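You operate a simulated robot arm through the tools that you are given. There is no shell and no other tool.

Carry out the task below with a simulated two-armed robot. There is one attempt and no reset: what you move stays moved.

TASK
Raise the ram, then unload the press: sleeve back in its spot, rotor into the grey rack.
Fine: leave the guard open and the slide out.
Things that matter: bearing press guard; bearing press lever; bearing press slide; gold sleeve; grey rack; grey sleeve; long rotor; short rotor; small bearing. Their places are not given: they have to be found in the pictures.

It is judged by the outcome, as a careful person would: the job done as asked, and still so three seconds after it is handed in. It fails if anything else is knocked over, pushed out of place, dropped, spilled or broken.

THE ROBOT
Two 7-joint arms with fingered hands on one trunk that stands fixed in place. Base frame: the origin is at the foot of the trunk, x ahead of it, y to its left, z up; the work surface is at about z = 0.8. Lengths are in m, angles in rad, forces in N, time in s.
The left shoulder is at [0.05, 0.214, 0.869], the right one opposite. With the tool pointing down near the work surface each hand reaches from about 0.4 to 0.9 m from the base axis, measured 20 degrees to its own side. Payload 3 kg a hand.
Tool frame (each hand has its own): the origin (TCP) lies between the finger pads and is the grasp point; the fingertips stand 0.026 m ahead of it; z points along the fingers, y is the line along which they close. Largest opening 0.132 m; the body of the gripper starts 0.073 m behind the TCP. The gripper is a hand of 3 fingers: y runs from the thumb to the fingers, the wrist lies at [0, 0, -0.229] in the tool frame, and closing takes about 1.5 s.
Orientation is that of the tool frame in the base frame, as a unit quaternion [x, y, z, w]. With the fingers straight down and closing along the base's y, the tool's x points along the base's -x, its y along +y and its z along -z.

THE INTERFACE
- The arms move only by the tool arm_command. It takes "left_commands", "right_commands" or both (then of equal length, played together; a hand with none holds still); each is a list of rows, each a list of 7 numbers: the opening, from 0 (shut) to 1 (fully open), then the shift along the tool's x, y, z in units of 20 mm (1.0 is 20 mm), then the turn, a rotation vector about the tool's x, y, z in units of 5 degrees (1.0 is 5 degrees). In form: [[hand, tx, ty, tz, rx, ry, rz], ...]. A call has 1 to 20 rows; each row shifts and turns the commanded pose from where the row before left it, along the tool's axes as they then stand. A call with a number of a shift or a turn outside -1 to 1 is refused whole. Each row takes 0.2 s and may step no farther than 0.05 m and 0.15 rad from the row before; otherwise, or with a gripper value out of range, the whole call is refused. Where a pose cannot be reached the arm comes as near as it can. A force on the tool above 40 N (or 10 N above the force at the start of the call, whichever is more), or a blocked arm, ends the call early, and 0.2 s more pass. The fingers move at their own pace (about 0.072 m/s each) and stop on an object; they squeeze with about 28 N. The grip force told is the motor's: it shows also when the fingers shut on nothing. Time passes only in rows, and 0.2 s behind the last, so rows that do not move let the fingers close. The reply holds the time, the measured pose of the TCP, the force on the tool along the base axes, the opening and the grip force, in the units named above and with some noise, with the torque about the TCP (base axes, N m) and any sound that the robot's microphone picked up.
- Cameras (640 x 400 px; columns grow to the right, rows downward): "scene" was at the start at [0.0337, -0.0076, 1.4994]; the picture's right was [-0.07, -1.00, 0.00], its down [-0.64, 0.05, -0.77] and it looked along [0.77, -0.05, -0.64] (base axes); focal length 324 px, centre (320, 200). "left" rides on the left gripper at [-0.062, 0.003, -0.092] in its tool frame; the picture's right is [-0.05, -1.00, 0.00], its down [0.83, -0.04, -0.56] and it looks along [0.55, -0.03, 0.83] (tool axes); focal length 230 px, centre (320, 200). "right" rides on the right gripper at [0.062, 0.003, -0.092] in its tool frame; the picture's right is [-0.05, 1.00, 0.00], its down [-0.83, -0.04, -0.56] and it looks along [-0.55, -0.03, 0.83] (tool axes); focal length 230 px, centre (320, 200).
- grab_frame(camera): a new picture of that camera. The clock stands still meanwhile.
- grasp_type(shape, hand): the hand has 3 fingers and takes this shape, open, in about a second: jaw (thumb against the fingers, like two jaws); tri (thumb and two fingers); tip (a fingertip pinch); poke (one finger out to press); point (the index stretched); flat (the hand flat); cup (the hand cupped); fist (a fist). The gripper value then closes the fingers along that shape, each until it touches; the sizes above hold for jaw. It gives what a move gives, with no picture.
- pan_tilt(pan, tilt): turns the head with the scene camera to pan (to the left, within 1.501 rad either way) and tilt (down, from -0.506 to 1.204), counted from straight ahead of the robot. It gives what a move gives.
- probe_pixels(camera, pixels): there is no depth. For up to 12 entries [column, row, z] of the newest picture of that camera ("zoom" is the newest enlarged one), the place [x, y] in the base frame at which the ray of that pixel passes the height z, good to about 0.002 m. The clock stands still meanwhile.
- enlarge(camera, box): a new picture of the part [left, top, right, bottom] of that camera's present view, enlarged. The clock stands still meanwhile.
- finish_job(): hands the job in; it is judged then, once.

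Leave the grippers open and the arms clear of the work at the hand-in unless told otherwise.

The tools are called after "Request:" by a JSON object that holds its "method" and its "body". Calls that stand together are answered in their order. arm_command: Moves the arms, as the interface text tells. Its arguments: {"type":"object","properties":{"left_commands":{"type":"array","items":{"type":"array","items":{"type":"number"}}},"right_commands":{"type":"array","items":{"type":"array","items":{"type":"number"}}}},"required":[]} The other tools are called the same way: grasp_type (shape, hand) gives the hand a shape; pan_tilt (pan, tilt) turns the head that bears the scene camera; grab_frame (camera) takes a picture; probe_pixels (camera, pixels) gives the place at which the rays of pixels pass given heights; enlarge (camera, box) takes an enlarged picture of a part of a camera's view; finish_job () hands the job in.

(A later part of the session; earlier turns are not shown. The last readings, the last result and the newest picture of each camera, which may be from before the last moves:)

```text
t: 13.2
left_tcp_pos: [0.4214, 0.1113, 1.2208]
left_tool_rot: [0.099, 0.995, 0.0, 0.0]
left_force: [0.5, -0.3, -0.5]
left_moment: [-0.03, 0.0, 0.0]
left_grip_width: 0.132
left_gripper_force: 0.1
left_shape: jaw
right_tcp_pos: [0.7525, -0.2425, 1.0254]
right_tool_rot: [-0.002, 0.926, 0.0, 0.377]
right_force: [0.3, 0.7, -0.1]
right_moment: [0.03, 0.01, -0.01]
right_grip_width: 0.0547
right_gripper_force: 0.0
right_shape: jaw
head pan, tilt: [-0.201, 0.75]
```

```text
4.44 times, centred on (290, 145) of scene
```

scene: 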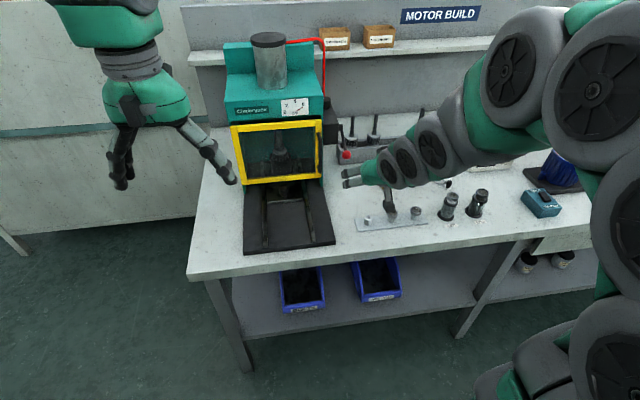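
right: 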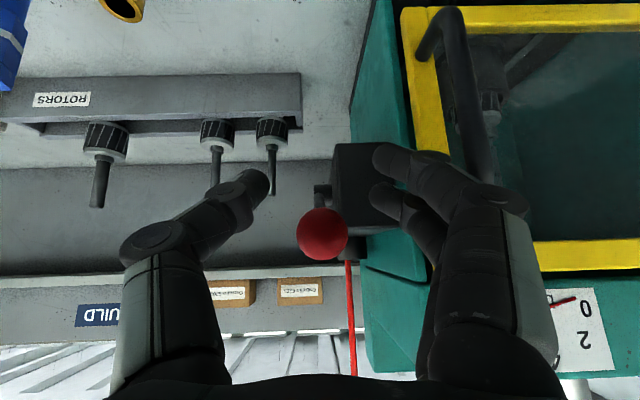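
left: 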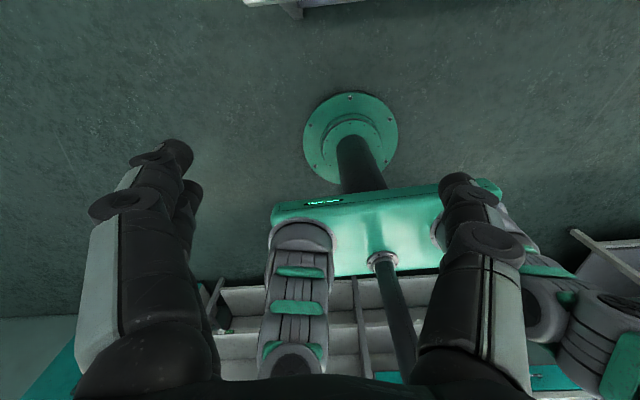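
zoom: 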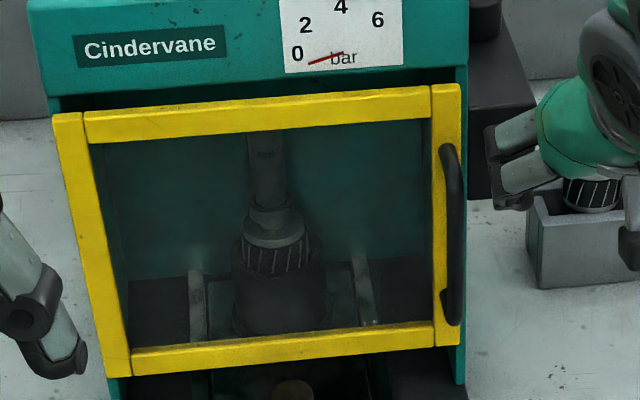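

The lever stays up, and the ram rod above the sleeve is gone from view, so the ram is up. I'll retreat 10 cm along the tool axis and look at the guard handle.

Request:
{"method": "arm_command", "body": {"right_commands": [[0.42, 0, 0, -1, 0, 0, 0], [0.42, 0, 0, -1, 0, 0, 0], [0.42, 0, 0, -1, 0, 0, 0], [0.42, 0, 0, -1, 0, 0, 0], [0.42, 0, 0, -1, 0, 0, 0], [0.42, 0, 0, 0, 0, 0, 0]]}}

Request:
{"method": "grab_frame", "body": {"camera": "right"}}

Request:
{"method": "grab_frame", "body": {"camera": "scene"}}

```text
t: 14.6
left_tcp_pos: [0.422, 0.1102, 1.2202]
left_tool_rot: [0.099, 0.995, 0.0, 0.0]
left_force: [-0.6, -0.5, 0.4]
left_moment: [0.0, 0.0, 0.01]
left_grip_width: 0.1319
left_gripper_force: 0.1
left_shape: jaw
right_tcp_pos: [0.6841, -0.2416, 1.098]
right_tool_rot: [-0.001, 0.927, 0.0, 0.376]
right_force: [-1.2, -0.3, -0.3]
right_moment: [0.03, -0.01, 0.0]
right_grip_width: 0.0549
right_gripper_force: 0.0
right_shape: jaw
head pan, tilt: [-0.201, 0.75]
```

```text
taken
```

right: 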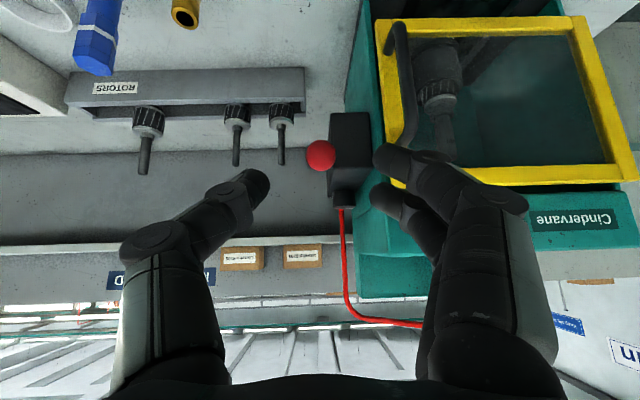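

```text
taken
```

scene: 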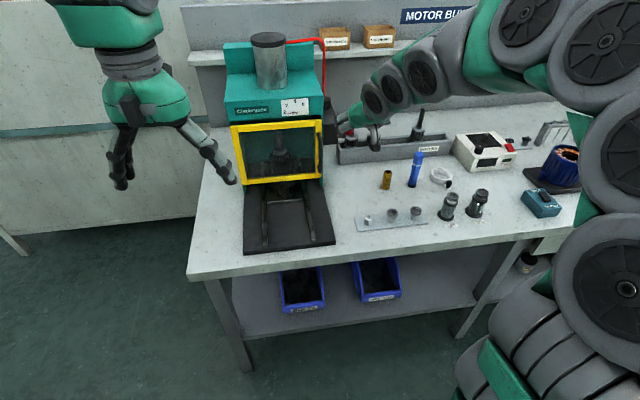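

I'll triangulate the guard corners and the handle ends from both views.

Request:
{"method": "probe_pixels", "body": {"camera": "right", "pixels": [[378, 20, 0.86], [378, 20, 0.9], [402, 187, 1.0], [402, 187, 1.03], [624, 177, 1.0], [624, 177, 1.03], [400, 75, 0.92], [400, 75, 0.96], [412, 135, 0.96], [412, 135, 1.0], [393, 28, 0.86], [393, 28, 0.9]]}}

Request:
{"method": "probe_pixels", "body": {"camera": "scene", "pixels": [[321, 178, 0.86], [321, 178, 0.9], [320, 119, 1.0], [320, 119, 1.03], [230, 127, 1.0], [230, 127, 1.03], [320, 152, 0.92], [320, 152, 0.96], [317, 133, 0.96], [317, 133, 1.0], [319, 173, 0.86], [319, 173, 0.9]]}}

Request:
{"method": "enlarge", "body": {"camera": "right", "box": [340, 0, 640, 200]}}

```text
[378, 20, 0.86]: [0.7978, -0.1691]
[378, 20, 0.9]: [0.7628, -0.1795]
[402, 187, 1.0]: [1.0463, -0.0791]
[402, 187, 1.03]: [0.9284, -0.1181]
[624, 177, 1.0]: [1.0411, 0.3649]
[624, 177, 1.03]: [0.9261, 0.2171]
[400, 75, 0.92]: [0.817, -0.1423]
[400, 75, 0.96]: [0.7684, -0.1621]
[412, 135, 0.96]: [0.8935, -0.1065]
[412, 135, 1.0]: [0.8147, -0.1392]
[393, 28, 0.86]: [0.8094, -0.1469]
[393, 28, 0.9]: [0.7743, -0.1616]
```

```text
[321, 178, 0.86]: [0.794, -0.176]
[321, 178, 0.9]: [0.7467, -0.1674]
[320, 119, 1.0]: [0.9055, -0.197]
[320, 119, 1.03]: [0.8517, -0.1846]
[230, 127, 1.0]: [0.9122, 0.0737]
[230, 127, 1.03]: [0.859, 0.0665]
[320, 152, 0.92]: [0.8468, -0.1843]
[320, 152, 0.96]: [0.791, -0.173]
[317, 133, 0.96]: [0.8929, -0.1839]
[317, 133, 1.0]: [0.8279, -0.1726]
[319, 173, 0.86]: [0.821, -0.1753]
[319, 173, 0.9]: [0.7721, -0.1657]
```

```text
2.00 times, centred on (490, 100) of right
```

zoom: 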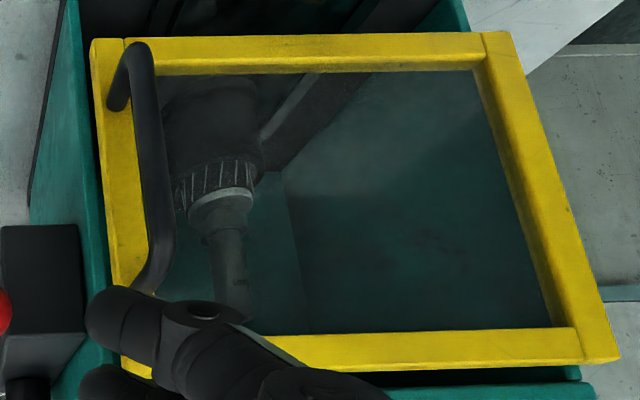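

Guard frame: x≈0.80, y from -0.172 to 0.058, z 0.85–1.066, so it hinges on the left. The handle bar is at about (0.765,-0.16), z 0.89–1.02. I'll move in front of the handle, about 7 cm short.

Request:
{"method": "arm_command", "body": {"right_commands": [[0.5, 0.53, 0.82, 0.78, 0, 0, 0], [0.5, 0.53, 0.82, 0.78, 0, 0, 0], [0.5, 0.53, 0.82, 0.78, 0, 0, 0], [0.5, 0.53, 0.82, 0.78, 0, 0, 0], [0.5, 0.53, 0.82, 0.78, 0, 0, 0], [0.5, 0, 0, 0, 0, 0, 0]]}}

Request:
{"method": "grab_frame", "body": {"camera": "right"}}

Request:
{"method": "enlarge", "body": {"camera": "scene", "box": [240, 90, 360, 200]}}

```text
t: 16.0
left_tcp_pos: [0.4212, 0.1117, 1.2201]
left_tool_rot: [0.099, 0.995, 0.0, -0.001]
left_force: [0.0, -0.2, 0.4]
left_moment: [-0.01, -0.01, -0.03]
left_grip_width: 0.1319
left_gripper_force: 0.1
left_shape: jaw
right_tcp_pos: [0.6996, -0.1617, 1.0047]
right_tool_rot: [-0.001, 0.927, 0.0, 0.375]
right_force: [0.5, -0.4, 0.7]
right_moment: [0.04, 0.01, 0.0]
right_grip_width: 0.0655
right_gripper_force: 0.0
right_shape: jaw
head pan, tilt: [-0.201, 0.75]
```

```text
taken
```

right: 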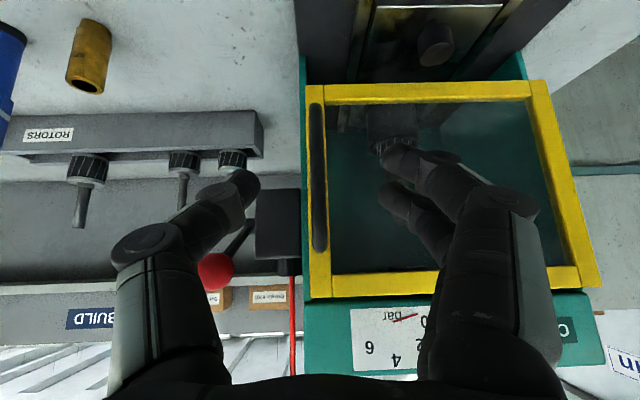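

```text
3.64 times, centred on (300, 145) of scene
```

zoom: 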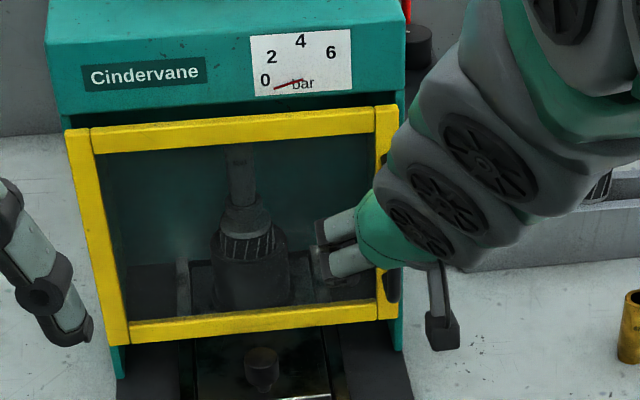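

The handle bar is at column 318, well centred between thumb and fingers. I'll advance about 5 cm along the tool.

Request:
{"method": "arm_command", "body": {"right_commands": [[0.5, 0, 0, 0.9, 0, 0, 0], [0.5, 0, 0, 0.9, 0, 0, 0], [0.5, 0, 0, 0.7, 0, 0, 0], [0.5, 0, 0, 0, 0, 0, 0]]}}

Request:
{"method": "grab_frame", "body": {"camera": "right"}}

```text
t: 17.0
left_tcp_pos: [0.4225, 0.111, 1.2195]
left_tool_rot: [0.099, 0.995, 0.0, 0.001]
left_force: [1.0, -0.2, 0.4]
left_moment: [-0.01, 0.0, -0.03]
left_grip_width: 0.1322
left_gripper_force: 0.2
left_shape: jaw
right_tcp_pos: [0.7346, -0.1607, 0.9695]
right_tool_rot: [-0.002, 0.926, 0.001, 0.377]
right_force: [0.4, -0.4, 0.2]
right_moment: [-0.02, -0.01, -0.01]
right_grip_width: 0.0652
right_gripper_force: 0.0
right_shape: jaw
head pan, tilt: [-0.201, 0.75]
```

```text
taken
```

right: 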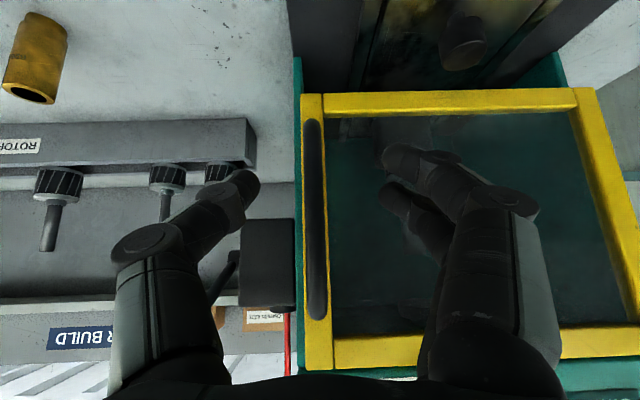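

Still aligned and no contact. I'll advance 1.8 cm more and close on the bar.

Request:
{"method": "arm_command", "body": {"right_commands": [[0.5, 0, 0, 0.9, 0, 0, 0], [0.5, 0, 0, 0, 0, 0, 0], [0, 0, 0, 0, 0, 0, 0], [0, 0, 0, 0, 0, 0, 0], [0, 0, 0, 0, 0, 0, 0], [0, 0, 0, 0, 0, 0, 0], [0, 0, 0, 0, 0, 0, 0]]}}

Request:
{"method": "grab_frame", "body": {"camera": "right"}}

```text
t: 18.6
left_tcp_pos: [0.4228, 0.1102, 1.2213]
left_tool_rot: [0.099, 0.995, 0.0, 0.001]
left_force: [0.2, 0.3, -0.1]
left_moment: [0.0, 0.01, 0.01]
left_grip_width: 0.1321
left_gripper_force: 0.1
left_shape: jaw
right_tcp_pos: [0.7477, -0.1619, 0.956]
right_tool_rot: [-0.001, 0.927, 0.0, 0.376]
right_force: [0.1, -1.3, -2.9]
right_moment: [0.06, 0.07, -0.04]
right_grip_width: 0.0003
right_gripper_force: 27.9
right_shape: jaw
head pan, tilt: [-0.201, 0.75]
```

```text
taken
```

right: 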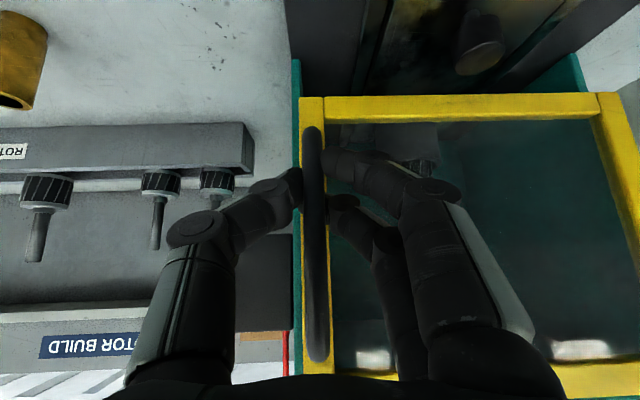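

The fingers sit on both sides of the bar. I'll pull along the hinge arc (centre ≈ (0.80,0.058)) through about 20°.

Request:
{"method": "arm_command", "body": {"right_commands": [[0, 0.678, 0.195, -0.659, 0, 0, 0], [0, 0.663, 0.275, -0.645, 0, 0, 0], [0, 0.638, 0.355, -0.62, 0, 0, 0], [0, 0.62, 0.43, -0.603, 0, 0, 0], [0, 0, 0, 0, 0, 0, 0]]}}

Request:
{"method": "grab_frame", "body": {"camera": "right"}}

Request:
{"method": "grab_frame", "body": {"camera": "scene"}}

```text
t: 19.8
left_tcp_pos: [0.4212, 0.1104, 1.2203]
left_tool_rot: [0.098, 0.995, 0.0, 0.0]
left_force: [0.1, 1.0, -0.9]
left_moment: [0.01, -0.01, 0.02]
left_grip_width: 0.1319
left_gripper_force: 0.1
left_shape: jaw
right_tcp_pos: [0.6746, -0.1358, 0.9559]
right_tool_rot: [-0.002, 0.926, 0.0, 0.376]
right_force: [11.6, 17.8, -0.4]
right_moment: [0.34, -0.03, 0.06]
right_grip_width: 0.0002
right_gripper_force: 27.7
right_shape: jaw
head pan, tilt: [-0.201, 0.75]
```

```text
taken
```

right: 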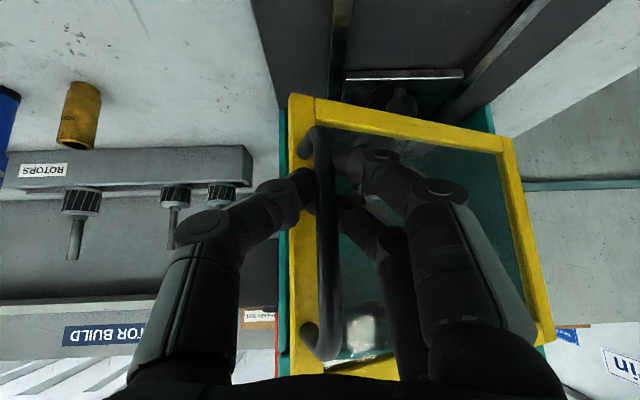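

```text
taken
```

scene: 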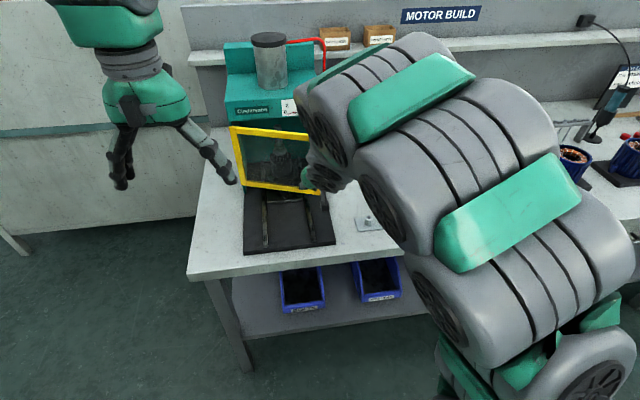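

The guard is opening. A +y force on the tool suggests I should swing a bit more to the left. I'll continue the arc with more +y and a slight yaw.

Request:
{"method": "arm_command", "body": {"right_commands": [[0, 0.58, 0.8, -0.57, 0.35, 0, 0.37], [0, 0.55, 0.6, -0.54, 0.35, 0, 0.37], [0, 0.51, 0.65, -0.5, 0.35, 0, 0.37], [0, 0.47, 0.7, -0.46, 0.35, 0, 0.37], [0, 0, 0, 0, 0, 0, 0]]}}

Request:
{"method": "grab_frame", "body": {"camera": "right"}}

Request:
{"method": "grab_frame", "body": {"camera": "scene"}}

```text
t: 21.0
left_tcp_pos: [0.4219, 0.1127, 1.2204]
left_tool_rot: [0.098, 0.995, 0.0, 0.001]
left_force: [-0.4, -0.4, -0.7]
left_moment: [0.03, 0.0, -0.01]
left_grip_width: 0.132
left_gripper_force: 0.1
left_shape: jaw
right_tcp_pos: [0.6204, -0.0779, 0.9539]
right_tool_rot: [0.082, 0.923, -0.032, 0.375]
right_force: [2.6, 0.6, 6.6]
right_moment: [0.18, -0.1, -0.02]
right_grip_width: 0.0004
right_gripper_force: 27.7
right_shape: jaw
head pan, tilt: [-0.201, 0.75]
```

```text
taken
```

right: 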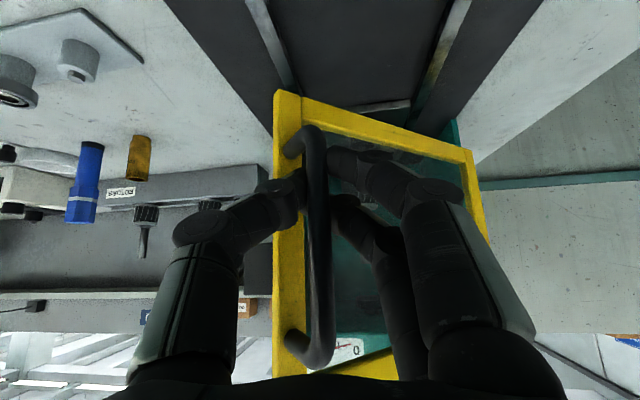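

```text
taken
```

scene: 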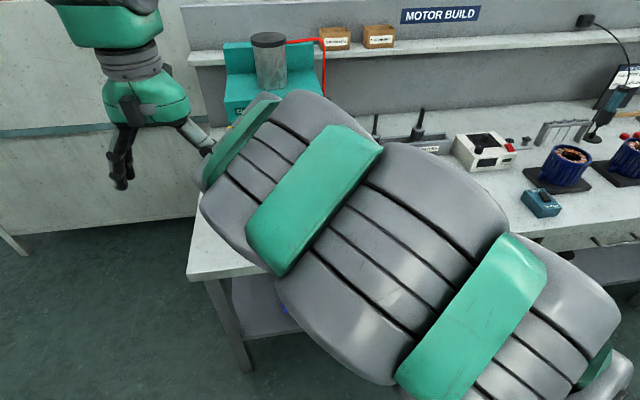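

Smooth, with low forces; the guard is open about 42°. I'll continue to about 62°, and move the left hand left and up so the arms don't crowd each other.

Request:
{"method": "arm_command", "body": {"right_commands": [[0, 0.516, 0.64, -0.5, 0.35, 0, 0.37], [0, 0.5, 0.665, -0.485, 0.35, 0, 0.37], [0, 0.48, 0.7, -0.467, 0.35, 0, 0.37], [0, 0.455, 0.72, -0.44, 0.35, 0, 0.37], [0, 0, 0, 0, 0, 0, 0]], "left_commands": [[1, 0, 1, 0, 0, 0, 0], [1, 0, 1, 0, 0, 0, 0], [1, 0, 1, 0, 0, 0, 0], [1, 0, 1, 0, 0, 0, 0], [1, 0, 1, 0, 0, 0, 0]]}}

Request:
{"method": "grab_frame", "body": {"camera": "right"}}

Request:
{"method": "grab_frame", "body": {"camera": "scene"}}

```text
t: 22.2
left_tcp_pos: [0.4427, 0.211, 1.2202]
left_tool_rot: [0.098, 0.995, 0.0, 0.0]
left_force: [-0.2, -0.6, -0.8]
left_moment: [-0.02, 0.01, 0.0]
left_grip_width: 0.1319
left_gripper_force: 0.0
left_shape: jaw
right_tcp_pos: [0.5809, -0.0125, 0.9552]
right_tool_rot: [0.162, 0.913, -0.063, 0.37]
right_force: [24.7, 8.3, -5.5]
right_moment: [0.26, -0.25, 0.0]
right_grip_width: 0.0002
right_gripper_force: 28.4
right_shape: jaw
head pan, tilt: [-0.201, 0.75]
```

```text
taken
```

right: 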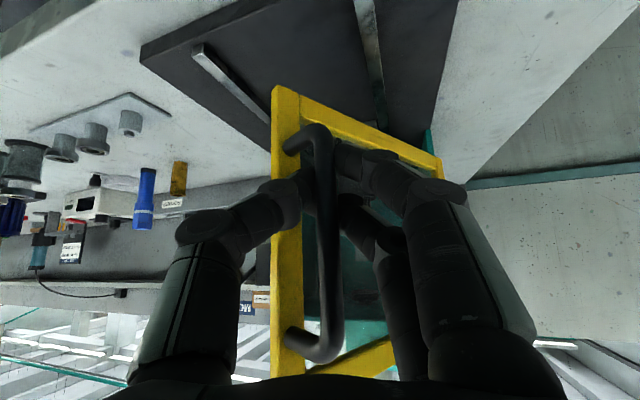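

```text
taken
```

scene: 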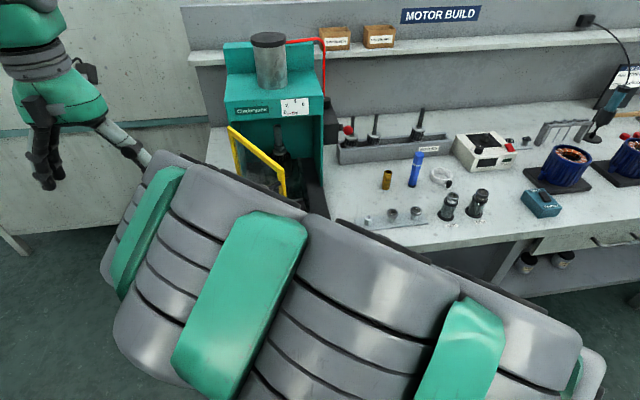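

The guard is at about 65°. The +x force means I'm pulling too far out, so I'll go mostly sideways (+y) now, continuing the yaw.

Request:
{"method": "arm_command", "body": {"right_commands": [[0, 0.0, 0.9, 0.0, 0.35, 0, 0.37], [0, 0.15, 0.9, -0.15, 0.35, 0, 0.37], [0, 0.15, 0.9, -0.15, 0.35, 0, 0.37], [0, 0, 0, 0, 0, 0, 0]]}}

Request:
{"method": "grab_frame", "body": {"camera": "right"}}

Request:
{"method": "grab_frame", "body": {"camera": "scene"}}

```text
t: 23.0
left_tcp_pos: [0.4454, 0.2106, 1.2235]
left_tool_rot: [0.097, 0.995, 0.002, 0.006]
left_force: [9.3, 11.4, 5.8]
left_moment: [-0.09, -0.15, 0.36]
left_grip_width: 0.1303
left_gripper_force: 0.0
left_shape: jaw
right_tcp_pos: [0.5909, 0.0372, 0.9546]
right_tool_rot: [0.223, 0.9, -0.092, 0.364]
right_force: [-0.3, -0.2, -0.9]
right_moment: [-0.03, -0.02, 0.01]
right_grip_width: 0.0001
right_gripper_force: 27.8
right_shape: jaw
head pan, tilt: [-0.201, 0.75]
stopped in row 4 (left hand): the force on the tool passed its limit at 44 N (the readings are from after the stop); the commanded pose is now the measured one
```

```text
taken
```

right: 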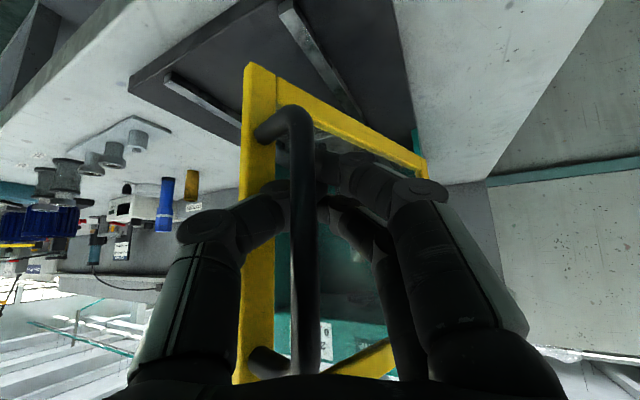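

```text
taken
```

scene: 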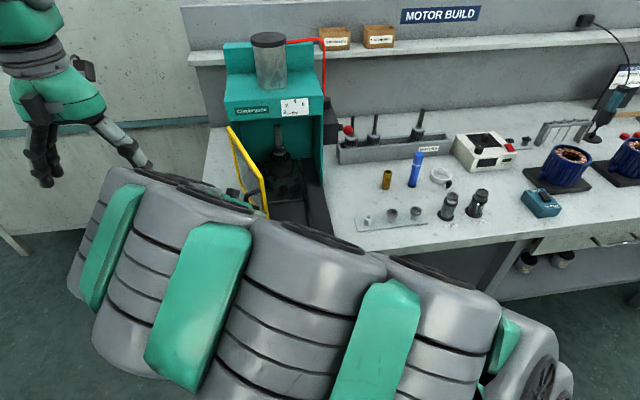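

The left finger touched the right forearm. I'll move the left hand up and away first while the right holds still.

Request:
{"method": "arm_command", "body": {"left_commands": [[1, 0, 0.5, -1, 0, 0, 0], [1, 0, 0.5, -1, 0, 0, 0], [1, 0, 1, -1, 0, 0, 0], [1, 0, 1, -0.5, 0, 0, 0], [1, 0, 1, 0, 0, 0, 0], [1, 0, 1, 0, 0, 0, 0], [1, 0, 1, 0, 0, 0, 0]]}}

Request:
{"method": "enlarge", "body": {"camera": "scene", "box": [200, 100, 340, 220]}}

```text
t: 24.6
left_tcp_pos: [0.4666, 0.3112, 1.2735]
left_tool_rot: [0.097, 0.995, 0.001, 0.005]
left_force: [-0.5, -0.2, 0.4]
left_moment: [-0.02, -0.02, -0.01]
left_grip_width: 0.1318
left_gripper_force: 0.1
left_shape: jaw
left hand out of reach, approached as far as the arm can: row 4, 7
right_tcp_pos: [0.5921, 0.0374, 0.9537]
right_tool_rot: [0.223, 0.9, -0.091, 0.364]
right_force: [0.4, 0.6, -0.7]
right_moment: [-0.01, -0.03, -0.01]
right_grip_width: 0.0
right_gripper_force: 28.5
right_shape: jaw
head pan, tilt: [-0.201, 0.75]
```

```text
3.33 times, centred on (270, 160) of scene
```

zoom: 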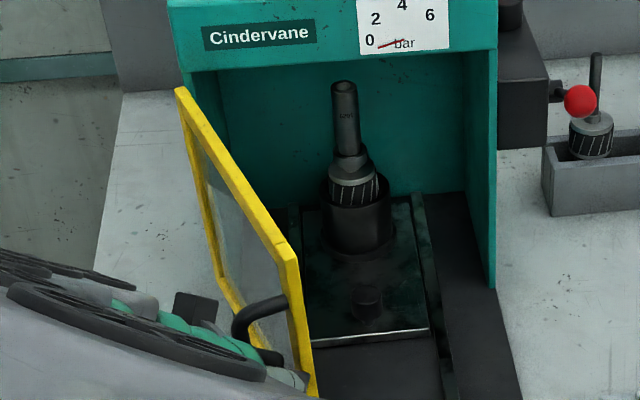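

The left hand is clear. The guard is about 72° open, and I can see the grey sleeve standing on the rotor in a black cup on the slide. I'll keep pulling the handle left through 90°.

Request:
{"method": "arm_command", "body": {"right_commands": [[0, 0.3, 0.9, -0.3, 0.35, 0, 0.37], [0, 0.3, 0.87, -0.3, 0.35, 0, 0.37], [0, 0.3, 0.8, -0.3, 0.35, 0, 0.37], [0, 0.3, 0.75, -0.3, 0.35, 0, 0.37], [0, 0, 0, 0, 0, 0, 0]]}}

Request:
{"method": "grab_frame", "body": {"camera": "right"}}

Request:
{"method": "enlarge", "body": {"camera": "scene", "box": [180, 100, 340, 260]}}

```text
t: 25.8
left_tcp_pos: [0.4661, 0.3117, 1.2742]
left_tool_rot: [0.097, 0.995, 0.001, 0.005]
left_force: [0.2, 0.6, 0.6]
left_moment: [0.03, -0.02, 0.02]
left_grip_width: 0.1318
left_gripper_force: 0.1
left_shape: jaw
right_tcp_pos: [0.5965, 0.1113, 0.9549]
right_tool_rot: [0.302, 0.876, -0.122, 0.355]
right_force: [0.5, 0.1, 0.0]
right_moment: [0.02, -0.02, 0.01]
right_grip_width: 0.0001
right_gripper_force: 27.9
right_shape: jaw
head pan, tilt: [-0.201, 0.75]
```

```text
taken
```

right: 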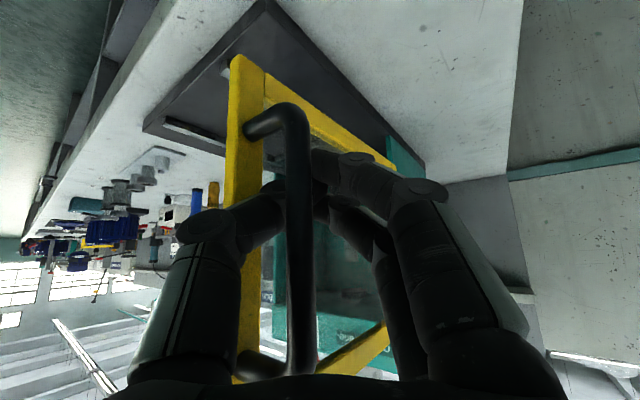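

```text
2.50 times, centred on (260, 180) of scene
```

zoom: 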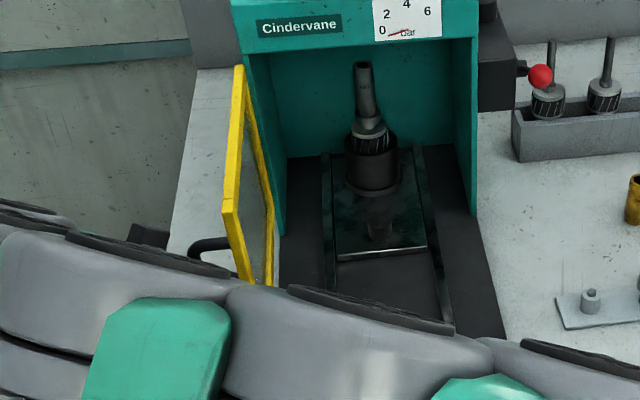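

The guard is about 95° open. Two more small rows for clearance, then I'll open the fingers to release.

Request:
{"method": "arm_command", "body": {"right_commands": [[0, 0.17, 0.9, -0.17, 0.2, 0, 0.2], [0, 0.12, 0.9, -0.12, 0.2, 0, 0.2], [0, 0, 0, 0, 0, 0, 0], [0.45, 0, 0, 0, 0, 0, 0], [0.45, 0, 0, 0, 0, 0, 0], [0.45, 0, 0, 0, 0, 0, 0], [0.45, 0, 0, 0, 0, 0, 0]]}}

Request:
{"method": "grab_frame", "body": {"camera": "right"}}

Request:
{"method": "enlarge", "body": {"camera": "scene", "box": [180, 100, 340, 260]}}

```text
t: 27.4
left_tcp_pos: [0.4654, 0.311, 1.2741]
left_tool_rot: [0.097, 0.995, 0.001, 0.006]
left_force: [0.1, 0.9, 0.1]
left_moment: [0.0, 0.01, -0.01]
left_grip_width: 0.1319
left_gripper_force: 0.1
left_shape: jaw
right_tcp_pos: [0.6114, 0.144, 0.9555]
right_tool_rot: [0.323, 0.869, -0.131, 0.352]
right_force: [0.0, 0.4, -0.2]
right_moment: [0.01, 0.01, 0.01]
right_grip_width: 0.059
right_gripper_force: 0.0
right_shape: jaw
head pan, tilt: [-0.201, 0.75]
```

```text
taken
```

right: 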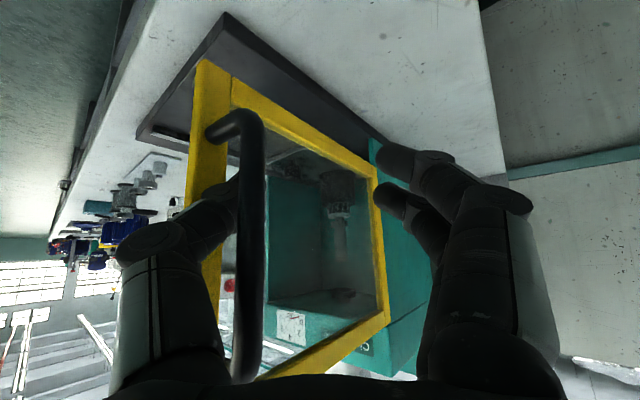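

```text
2.50 times, centred on (260, 180) of scene
```

zoom: 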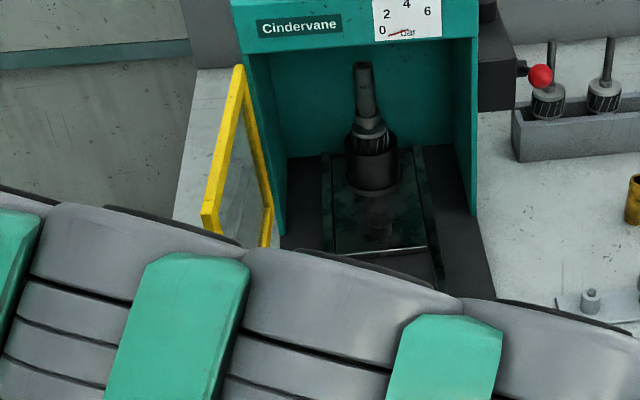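

The guard is at about 105°. I'll back the hand straight out along its tool axis.

Request:
{"method": "arm_command", "body": {"right_commands": [[0.45, 0, 0, -0.7, 0, 0, 0], [0.45, 0, 0, -0.8, 0, 0, 0], [0.45, 0, 0, -1, 0, 0, 0], [0.45, 0, 0, -1, 0, 0, 0], [0.45, 0, 0, -1, 0, 0, 0], [0.45, 0, 0, 0, 0, 0, 0]]}}

Request:
{"method": "grab_frame", "body": {"camera": "right"}}

Request:
{"method": "enlarge", "body": {"camera": "scene", "box": [180, 100, 340, 260]}}

```text
t: 28.8
left_tcp_pos: [0.4668, 0.3113, 1.2744]
left_tool_rot: [0.097, 0.995, 0.001, 0.005]
left_force: [0.0, -0.3, -0.2]
left_moment: [0.02, -0.01, -0.02]
left_grip_width: 0.1317
left_gripper_force: 0.1
left_shape: jaw
right_tcp_pos: [0.5666, 0.1871, 1.0206]
right_tool_rot: [0.322, 0.869, -0.13, 0.352]
right_force: [0.2, -0.2, 0.0]
right_moment: [0.0, 0.0, -0.01]
right_grip_width: 0.0594
right_gripper_force: 0.0
right_shape: jaw
head pan, tilt: [-0.201, 0.75]
```

```text
taken
```

right: 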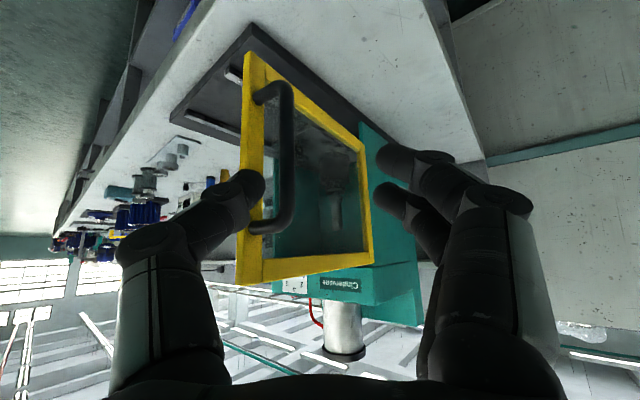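

```text
2.50 times, centred on (260, 180) of scene
```

zoom: 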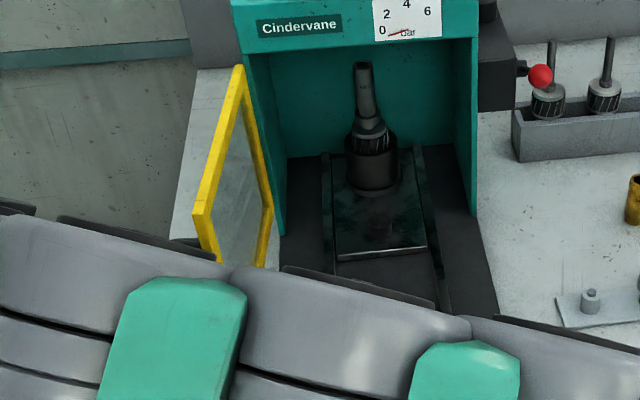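

The hand is off the handle and the guard is about 108° open. I'll raise the right hand above the guard top, then swing it back to the right and undo the yaw.

Request:
{"method": "arm_command", "body": {"right_commands": [[0.45, -0.7, 0, -0.7, 0, 0, 0], [0.45, -0.7, 0, -0.7, 0, 0, 0], [0.45, -0.7, 0, -0.7, 0, 0, 0], [0.45, -0.7, 0, -0.7, 0, 0, 0], [0.45, -0.7, 0, -0.7, 0, 0, 0], [0.45, -0.7, 0, -0.7, 0, 0, 0], [0.45, 0, -1, 0, -0.7, 0, -0.72], [0.45, 0, -1, 0, -0.7, 0, -0.72], [0.45, 0, -1, 0, -0.7, 0, -0.72], [0.45, 0, -1, 0, -0.7, 0, -0.72], [0.45, 0, -1, 0, -0.7, 0, -0.72], [0.45, 0, -1, 0, -0.7, 0, -0.72], [0.45, 0, -1, 0, -0.7, 0, -0.72], [0.45, 0, -1, 0, -0.7, 0, -0.72], [0.45, 0, -1, 0, 0, 0, 0], [0.45, 0, 0, 0, 0, 0, 0]]}}

Request:
{"method": "grab_frame", "body": {"camera": "right"}}

Request:
{"method": "grab_frame", "body": {"camera": "scene"}}

```text
t: 30.0
left_tcp_pos: [0.4661, 0.3084, 1.2771]
left_tool_rot: [0.1, 0.995, 0.001, 0.01]
left_force: [-1.9, -19.1, 17.6]
left_moment: [-0.65, 0.28, 0.21]
left_grip_width: 0.1317
left_gripper_force: 0.0
left_shape: jaw
right_tcp_pos: [0.5649, 0.1866, 1.1128]
right_tool_rot: [0.321, 0.871, -0.133, 0.348]
right_force: [-0.1, -0.4, -0.2]
right_moment: [0.01, -0.01, -0.01]
right_grip_width: 0.0591
right_gripper_force: 0.0
right_shape: jaw
head pan, tilt: [-0.201, 0.75]
stopped in row 6 (left hand): the force on the tool passed its limit at 47 N (the readings are from after the stop); the commanded pose is now the measured one
```

```text
taken
```

right: 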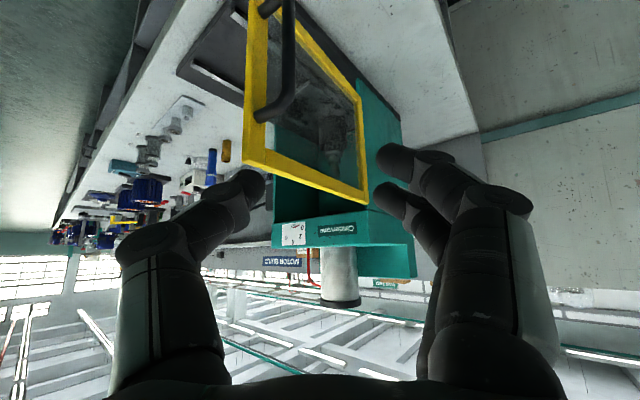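

```text
taken
```

scene: 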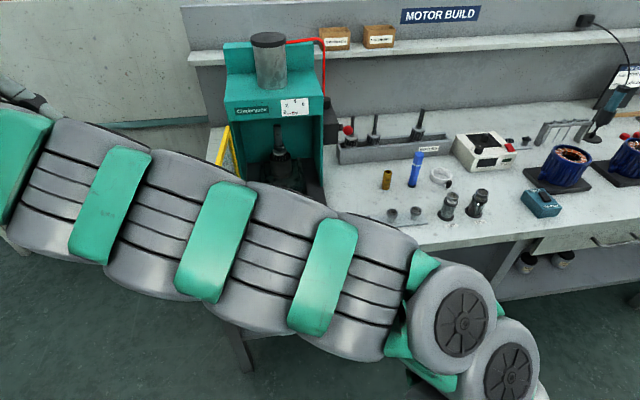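

The right wrist brushed the left fingers again. The right hand is high enough now, so I'll slide it away to the right (-x,-y), undoing the yaw.

Request:
{"method": "arm_command", "body": {"right_commands": [[0.45, 0, -0.8, 0, 0, 0, 0], [0.45, 0, -1, 0, -0.7, 0, -0.72], [0.45, 0, -1, 0, -0.7, 0, -0.72], [0.45, 0, -1, 0, -0.7, 0, -0.72], [0.45, 0, -1, 0, -0.7, 0, -0.72], [0.45, 0, -1, 0, -0.7, 0, -0.72], [0.45, 0, -1, 0, -0.7, 0, -0.72], [0.45, 0, -1, 0, -0.7, 0, -0.72], [0.45, 0, -1, 0, -0.7, 0, -0.72], [0.45, 0, -1, 0, 0, 0, 0], [0.45, 0, 0, 0, 0, 0, 0]]}}

Request:
{"method": "grab_frame", "body": {"camera": "right"}}

Request:
{"method": "grab_frame", "body": {"camera": "scene"}}

```text
t: 30.8
left_tcp_pos: [0.4663, 0.3048, 1.2768]
left_tool_rot: [0.1, 0.995, -0.002, 0.011]
left_force: [1.1, -22.0, 16.8]
left_moment: [-1.64, 0.39, 0.58]
left_grip_width: 0.1322
left_gripper_force: 0.0
left_shape: jaw
right_tcp_pos: [0.5386, 0.1561, 1.1132]
right_tool_rot: [0.269, 0.887, -0.111, 0.357]
right_force: [0.4, 0.2, -0.4]
right_moment: [0.02, -0.01, -0.02]
right_grip_width: 0.0595
right_gripper_force: 0.1
right_shape: jaw
head pan, tilt: [-0.201, 0.75]
stopped in row 3 (left hand): the force on the tool passed its limit at 45 N (the readings are from after the stop); the commanded pose is now the measured one
```

```text
taken
```

right: 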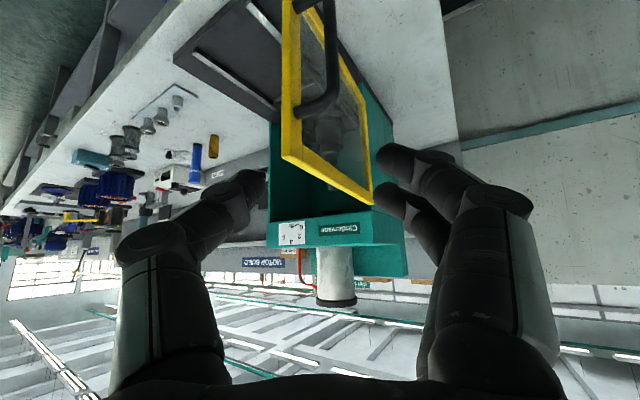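

```text
taken
```

scene: 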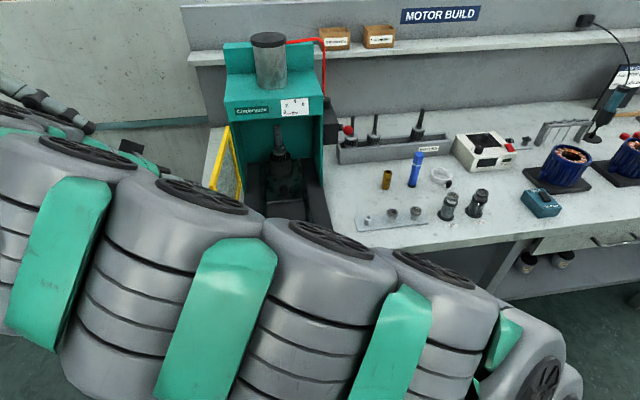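

The right wrist is caught inside the open left hand, dragging its thumb. I'll drop the right hand down and back (tool +x) to slip below the left fingers.

Request:
{"method": "arm_command", "body": {"right_commands": [[0.45, 0.8, 0.2, 0, 0, 0, 0], [0.45, 1, 0, 0, 0, 0, 0], [0.45, 1, 0, 0, 0, 0, 0], [0.45, 1, 0, 0, 0, 0, 0], [0.45, 1, 0, 0, 0, 0, 0], [0.45, 0, 0, 0, 0, 0, 0]]}}

Request:
{"method": "grab_frame", "body": {"camera": "left"}}

Request:
{"method": "grab_frame", "body": {"camera": "scene"}}

```text
t: 32.1
left_tcp_pos: [0.4665, 0.3084, 1.2779]
left_tool_rot: [0.098, 0.995, -0.002, 0.012]
left_force: [-0.3, 0.2, -0.1]
left_moment: [-0.01, 0.0, -0.01]
left_grip_width: 0.1319
left_gripper_force: 0.0
left_shape: jaw
right_tcp_pos: [0.4956, 0.186, 1.0499]
right_tool_rot: [0.286, 0.885, -0.111, 0.35]
right_force: [-0.3, -0.1, -0.1]
right_moment: [-0.02, 0.03, 0.01]
right_grip_width: 0.0594
right_gripper_force: 0.0
right_shape: jaw
head pan, tilt: [-0.201, 0.75]
```

```text
taken
```

left: 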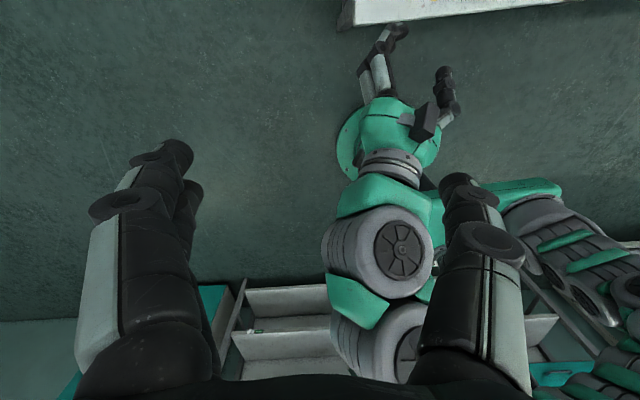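

```text
taken
```

scene: 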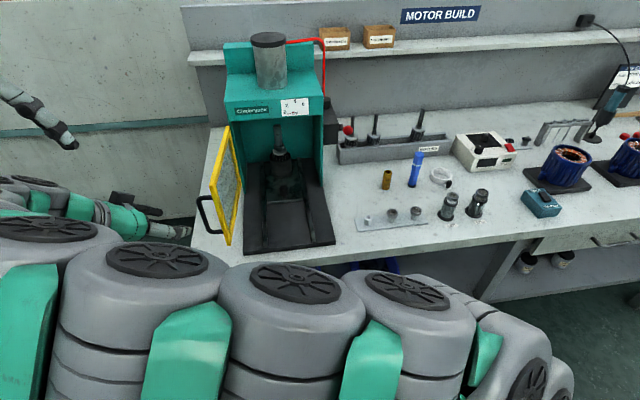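

Free now. I'll lower a bit more, then move to the right (base -y), undoing the yaw gradually.

Request:
{"method": "arm_command", "body": {"right_commands": [[0.45, 0.7, 0, 0.7, 0, 0, 0], [0.45, 0.7, 0, 0.7, 0, 0, 0], [0.45, -0.39, -0.83, 0.38, 0, 0, 0], [0.45, -0.39, -0.83, 0.38, 0, 0, 0], [0.45, -0.36, -0.83, 0.36, -0.7, 0, -0.72], [0.45, -0.3, -0.88, 0.3, -0.7, 0, -0.72], [0.45, -0.25, -0.9, 0.25, -0.7, 0, -0.72], [0.45, -0.2, -0.95, 0.2, -0.7, 0, -0.72], [0.45, -0.15, -0.95, 0.15, -0.7, 0, -0.72], [0.45, -0.1, -1, 0.1, -0.7, 0, -0.72], [0.45, 0, -1, 0, -0.6, 0, -0.6], [0.45, 0, -1, 0, 0, 0, 0], [0.45, 0, 0, 0, 0, 0, 0]]}}

Request:
{"method": "grab_frame", "body": {"camera": "right"}}

Request:
{"method": "grab_frame", "body": {"camera": "scene"}}

```text
t: 35.0
left_tcp_pos: [0.4667, 0.3084, 1.2761]
left_tool_rot: [0.099, 0.995, 0.0, 0.01]
left_force: [0.4, 0.5, 0.6]
left_moment: [0.0, 0.0, -0.01]
left_grip_width: 0.1321
left_gripper_force: 0.0
left_shape: jaw
right_tcp_pos: [0.4771, 0.0005, 1.0082]
right_tool_rot: [-0.003, 0.927, 0.001, 0.375]
right_force: [0.1, -0.6, -0.3]
right_moment: [-0.02, -0.01, 0.03]
right_grip_width: 0.0596
right_gripper_force: 0.1
right_shape: jaw
head pan, tilt: [-0.201, 0.75]
```

```text
taken
```

right: 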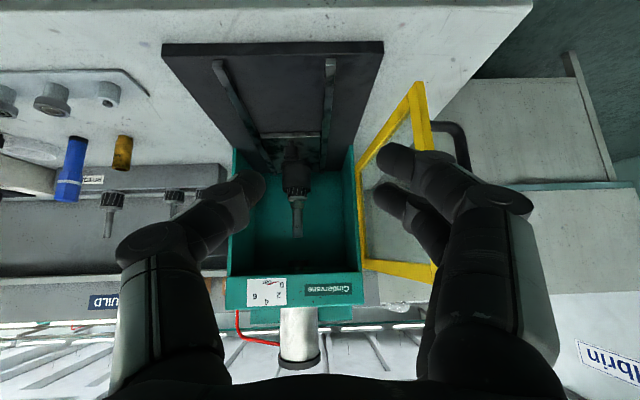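

```text
taken
```

scene: 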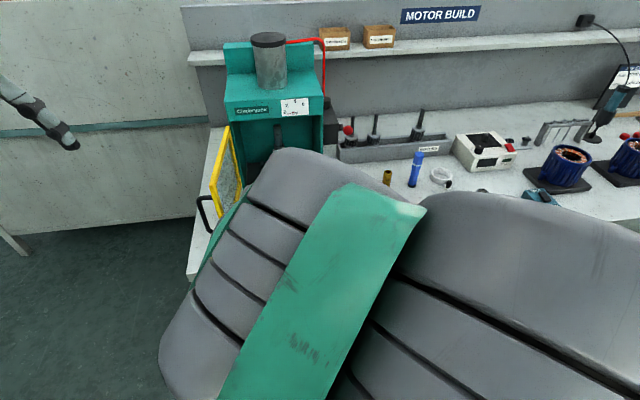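

I have a clear view into the open press from the right hand camera. I'll enlarge the stack and slide knob.

Request:
{"method": "enlarge", "body": {"camera": "right", "box": [220, 80, 370, 260]}}

Request:
{"method": "enlarge", "body": {"camera": "right", "box": [90, 40, 240, 230]}}

```text
2.22 times, centred on (295, 170) of right
```

zoom: 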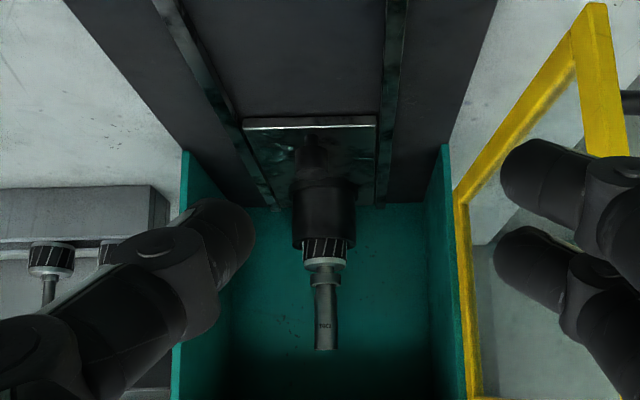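

```text
2.11 times, centred on (165, 135) of right
```

zoom: 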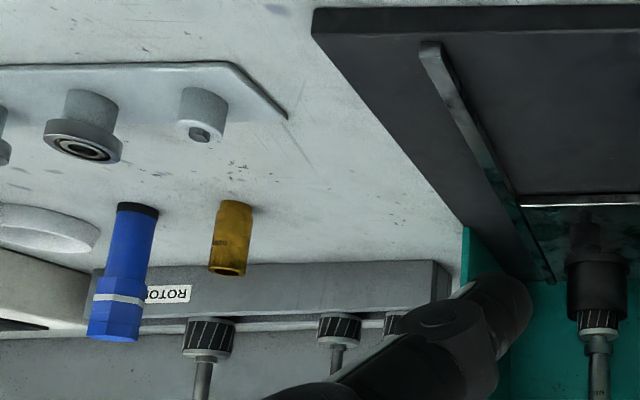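

I'll triangulate the slide knob (scene (284,193), right (292,148)), the slide's front edge and the stack's sleeve top.

Request:
{"method": "probe_pixels", "body": {"camera": "right", "pixels": [[292, 148, 0.82], [292, 148, 0.84], [292, 148, 0.86], [291, 137, 0.81], [291, 137, 0.83], [291, 137, 0.85], [297, 236, 0.95], [297, 236, 1.0], [296, 172, 0.85], [296, 172, 0.9]]}}

Request:
{"method": "probe_pixels", "body": {"camera": "scene", "pixels": [[284, 193, 0.82], [284, 193, 0.84], [284, 193, 0.86], [284, 202, 0.81], [284, 202, 0.83], [284, 202, 0.85], [278, 127, 0.95], [278, 127, 1.0], [243, 255, 0.82], [335, 243, 0.82]]}}

```text
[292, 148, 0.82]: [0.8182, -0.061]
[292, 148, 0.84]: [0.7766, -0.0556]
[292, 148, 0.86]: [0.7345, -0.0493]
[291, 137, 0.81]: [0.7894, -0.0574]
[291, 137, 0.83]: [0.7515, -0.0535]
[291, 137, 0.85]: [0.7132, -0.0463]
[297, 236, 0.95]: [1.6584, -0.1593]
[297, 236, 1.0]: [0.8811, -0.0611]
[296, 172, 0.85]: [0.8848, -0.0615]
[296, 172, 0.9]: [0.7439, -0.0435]
```

```text
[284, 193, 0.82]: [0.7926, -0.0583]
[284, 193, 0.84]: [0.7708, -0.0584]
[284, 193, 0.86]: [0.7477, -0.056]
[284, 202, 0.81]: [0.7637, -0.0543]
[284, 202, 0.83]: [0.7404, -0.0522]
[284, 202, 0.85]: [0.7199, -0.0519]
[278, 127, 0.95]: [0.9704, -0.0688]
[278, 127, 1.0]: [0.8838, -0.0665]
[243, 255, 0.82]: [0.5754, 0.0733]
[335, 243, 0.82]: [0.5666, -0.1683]
```

Slide knob ≈ (0.765,-0.057), z 0.83–0.86; stack axis ≈ (0.88,-0.062), sleeve top z≈1.0. I'll steepen the pitch to 30° from vertical and move to 8 cm short of the knob.

Request:
{"method": "arm_command", "body": {"right_commands": [[0.5, 0, -0.5, 0, 0, 1, 0], [0.5, 0, -0.5, 0, 0, 1, 0], [0.5, 0, -0.5, 0, 0, 1, 0], [0.5, -0.92, -0.15, 0.9, 0, 0, 0], [0.5, -0.92, -0.15, 0.9, 0, 0, 0], [0.5, -0.92, -0.14, 0.9, 0, 0, 0], [0.5, -0.92, -0.14, 0.9, 0, 0, 0], [0.5, -0.92, -0.14, 0.9, 0, 0, 0], [0.5, -0.92, -0.14, 0.9, 0, 0, 0], [0.5, -0.92, -0.14, 0.9, 0, 0, 0], [0.5, -0.92, -0.14, 0.9, 0, 0, 0], [0.5, -0.92, -0.14, 0.9, 0, 0, 0], [0.5, 0, 0, 0, 0, 0, 0]]}}

Request:
{"method": "grab_frame", "body": {"camera": "right"}}

Request:
{"method": "grab_frame", "body": {"camera": "scene"}}

```text
t: 37.8
left_tcp_pos: [0.4651, 0.3074, 1.277]
left_tool_rot: [0.1, 0.995, -0.002, 0.009]
left_force: [0.2, -0.2, -0.8]
left_moment: [-0.02, 0.0, 0.03]
left_grip_width: 0.132
left_gripper_force: 0.0
left_shape: jaw
right_tcp_pos: [0.7023, -0.054, 0.9444]
right_tool_rot: [-0.004, 0.968, 0.0, 0.249]
right_force: [0.6, -0.1, -0.1]
right_moment: [0.01, -0.01, 0.02]
right_grip_width: 0.0653
right_gripper_force: 0.0
right_shape: jaw
head pan, tilt: [-0.201, 0.75]
```

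```text
taken
```

right: 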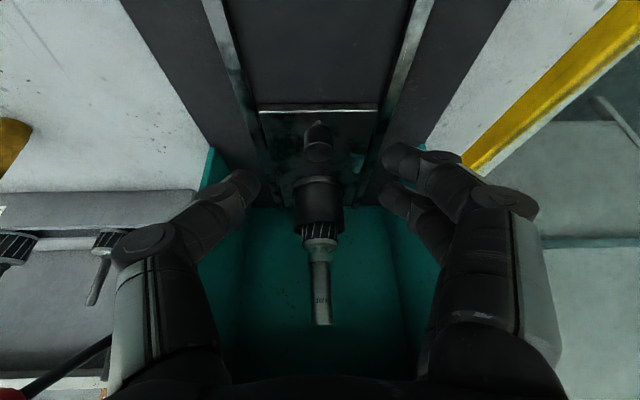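

```text
taken
```

scene: 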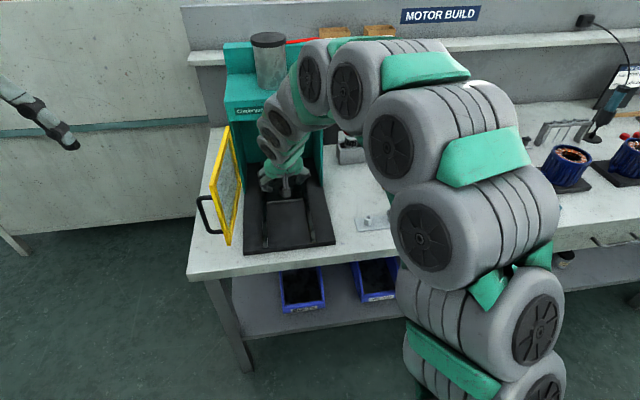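

The knob at (320,135) matches my estimate. I'll advance most of the way toward it.

Request:
{"method": "arm_command", "body": {"right_commands": [[0.5, -0.2, 0, 0.97, 0, 0, 0], [0.5, -0.2, 0, 0.97, 0, 0, 0], [0.5, -0.2, 0, 0.97, 0, 0, 0], [0.5, -0.2, 0, 0.97, 0, 0, 0], [0.5, 0, 0, 0, 0, 0, 0]]}}

Request:
{"method": "grab_frame", "body": {"camera": "right"}}

Request:
{"method": "enlarge", "body": {"camera": "scene", "box": [220, 100, 340, 220]}}

```text
t: 39.0
left_tcp_pos: [0.4661, 0.3087, 1.2768]
left_tool_rot: [0.1, 0.995, -0.001, 0.01]
left_force: [-0.4, -0.3, 0.4]
left_moment: [0.01, 0.03, 0.0]
left_grip_width: 0.1319
left_gripper_force: 0.1
left_shape: jaw
right_tcp_pos: [0.7543, -0.0533, 0.8857]
right_tool_rot: [-0.003, 0.968, 0.001, 0.25]
right_force: [0.1, 0.2, -0.2]
right_moment: [0.01, 0.03, -0.01]
right_grip_width: 0.0654
right_gripper_force: 0.1
right_shape: jaw
head pan, tilt: [-0.201, 0.75]
```

```text
taken
```

right: 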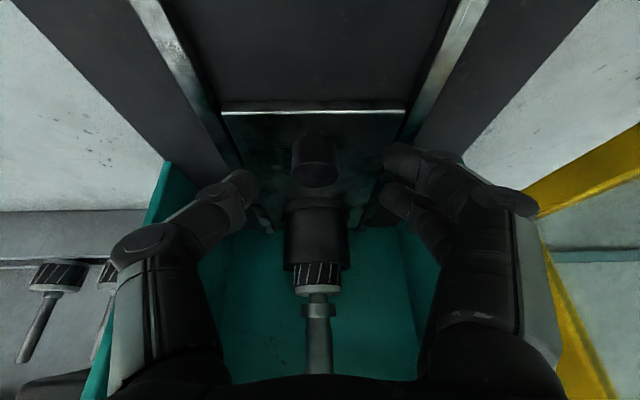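

```text
3.33 times, centred on (280, 160) of scene
```

zoom: 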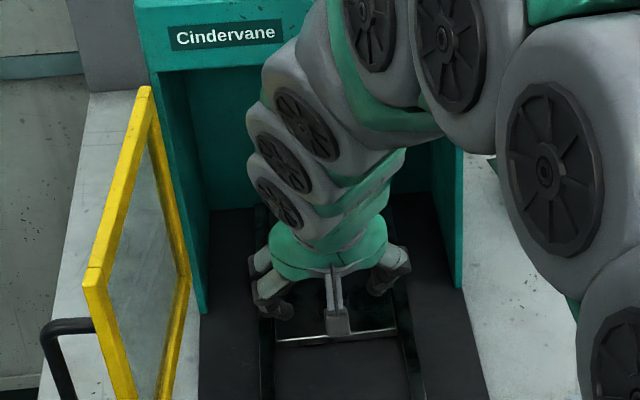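

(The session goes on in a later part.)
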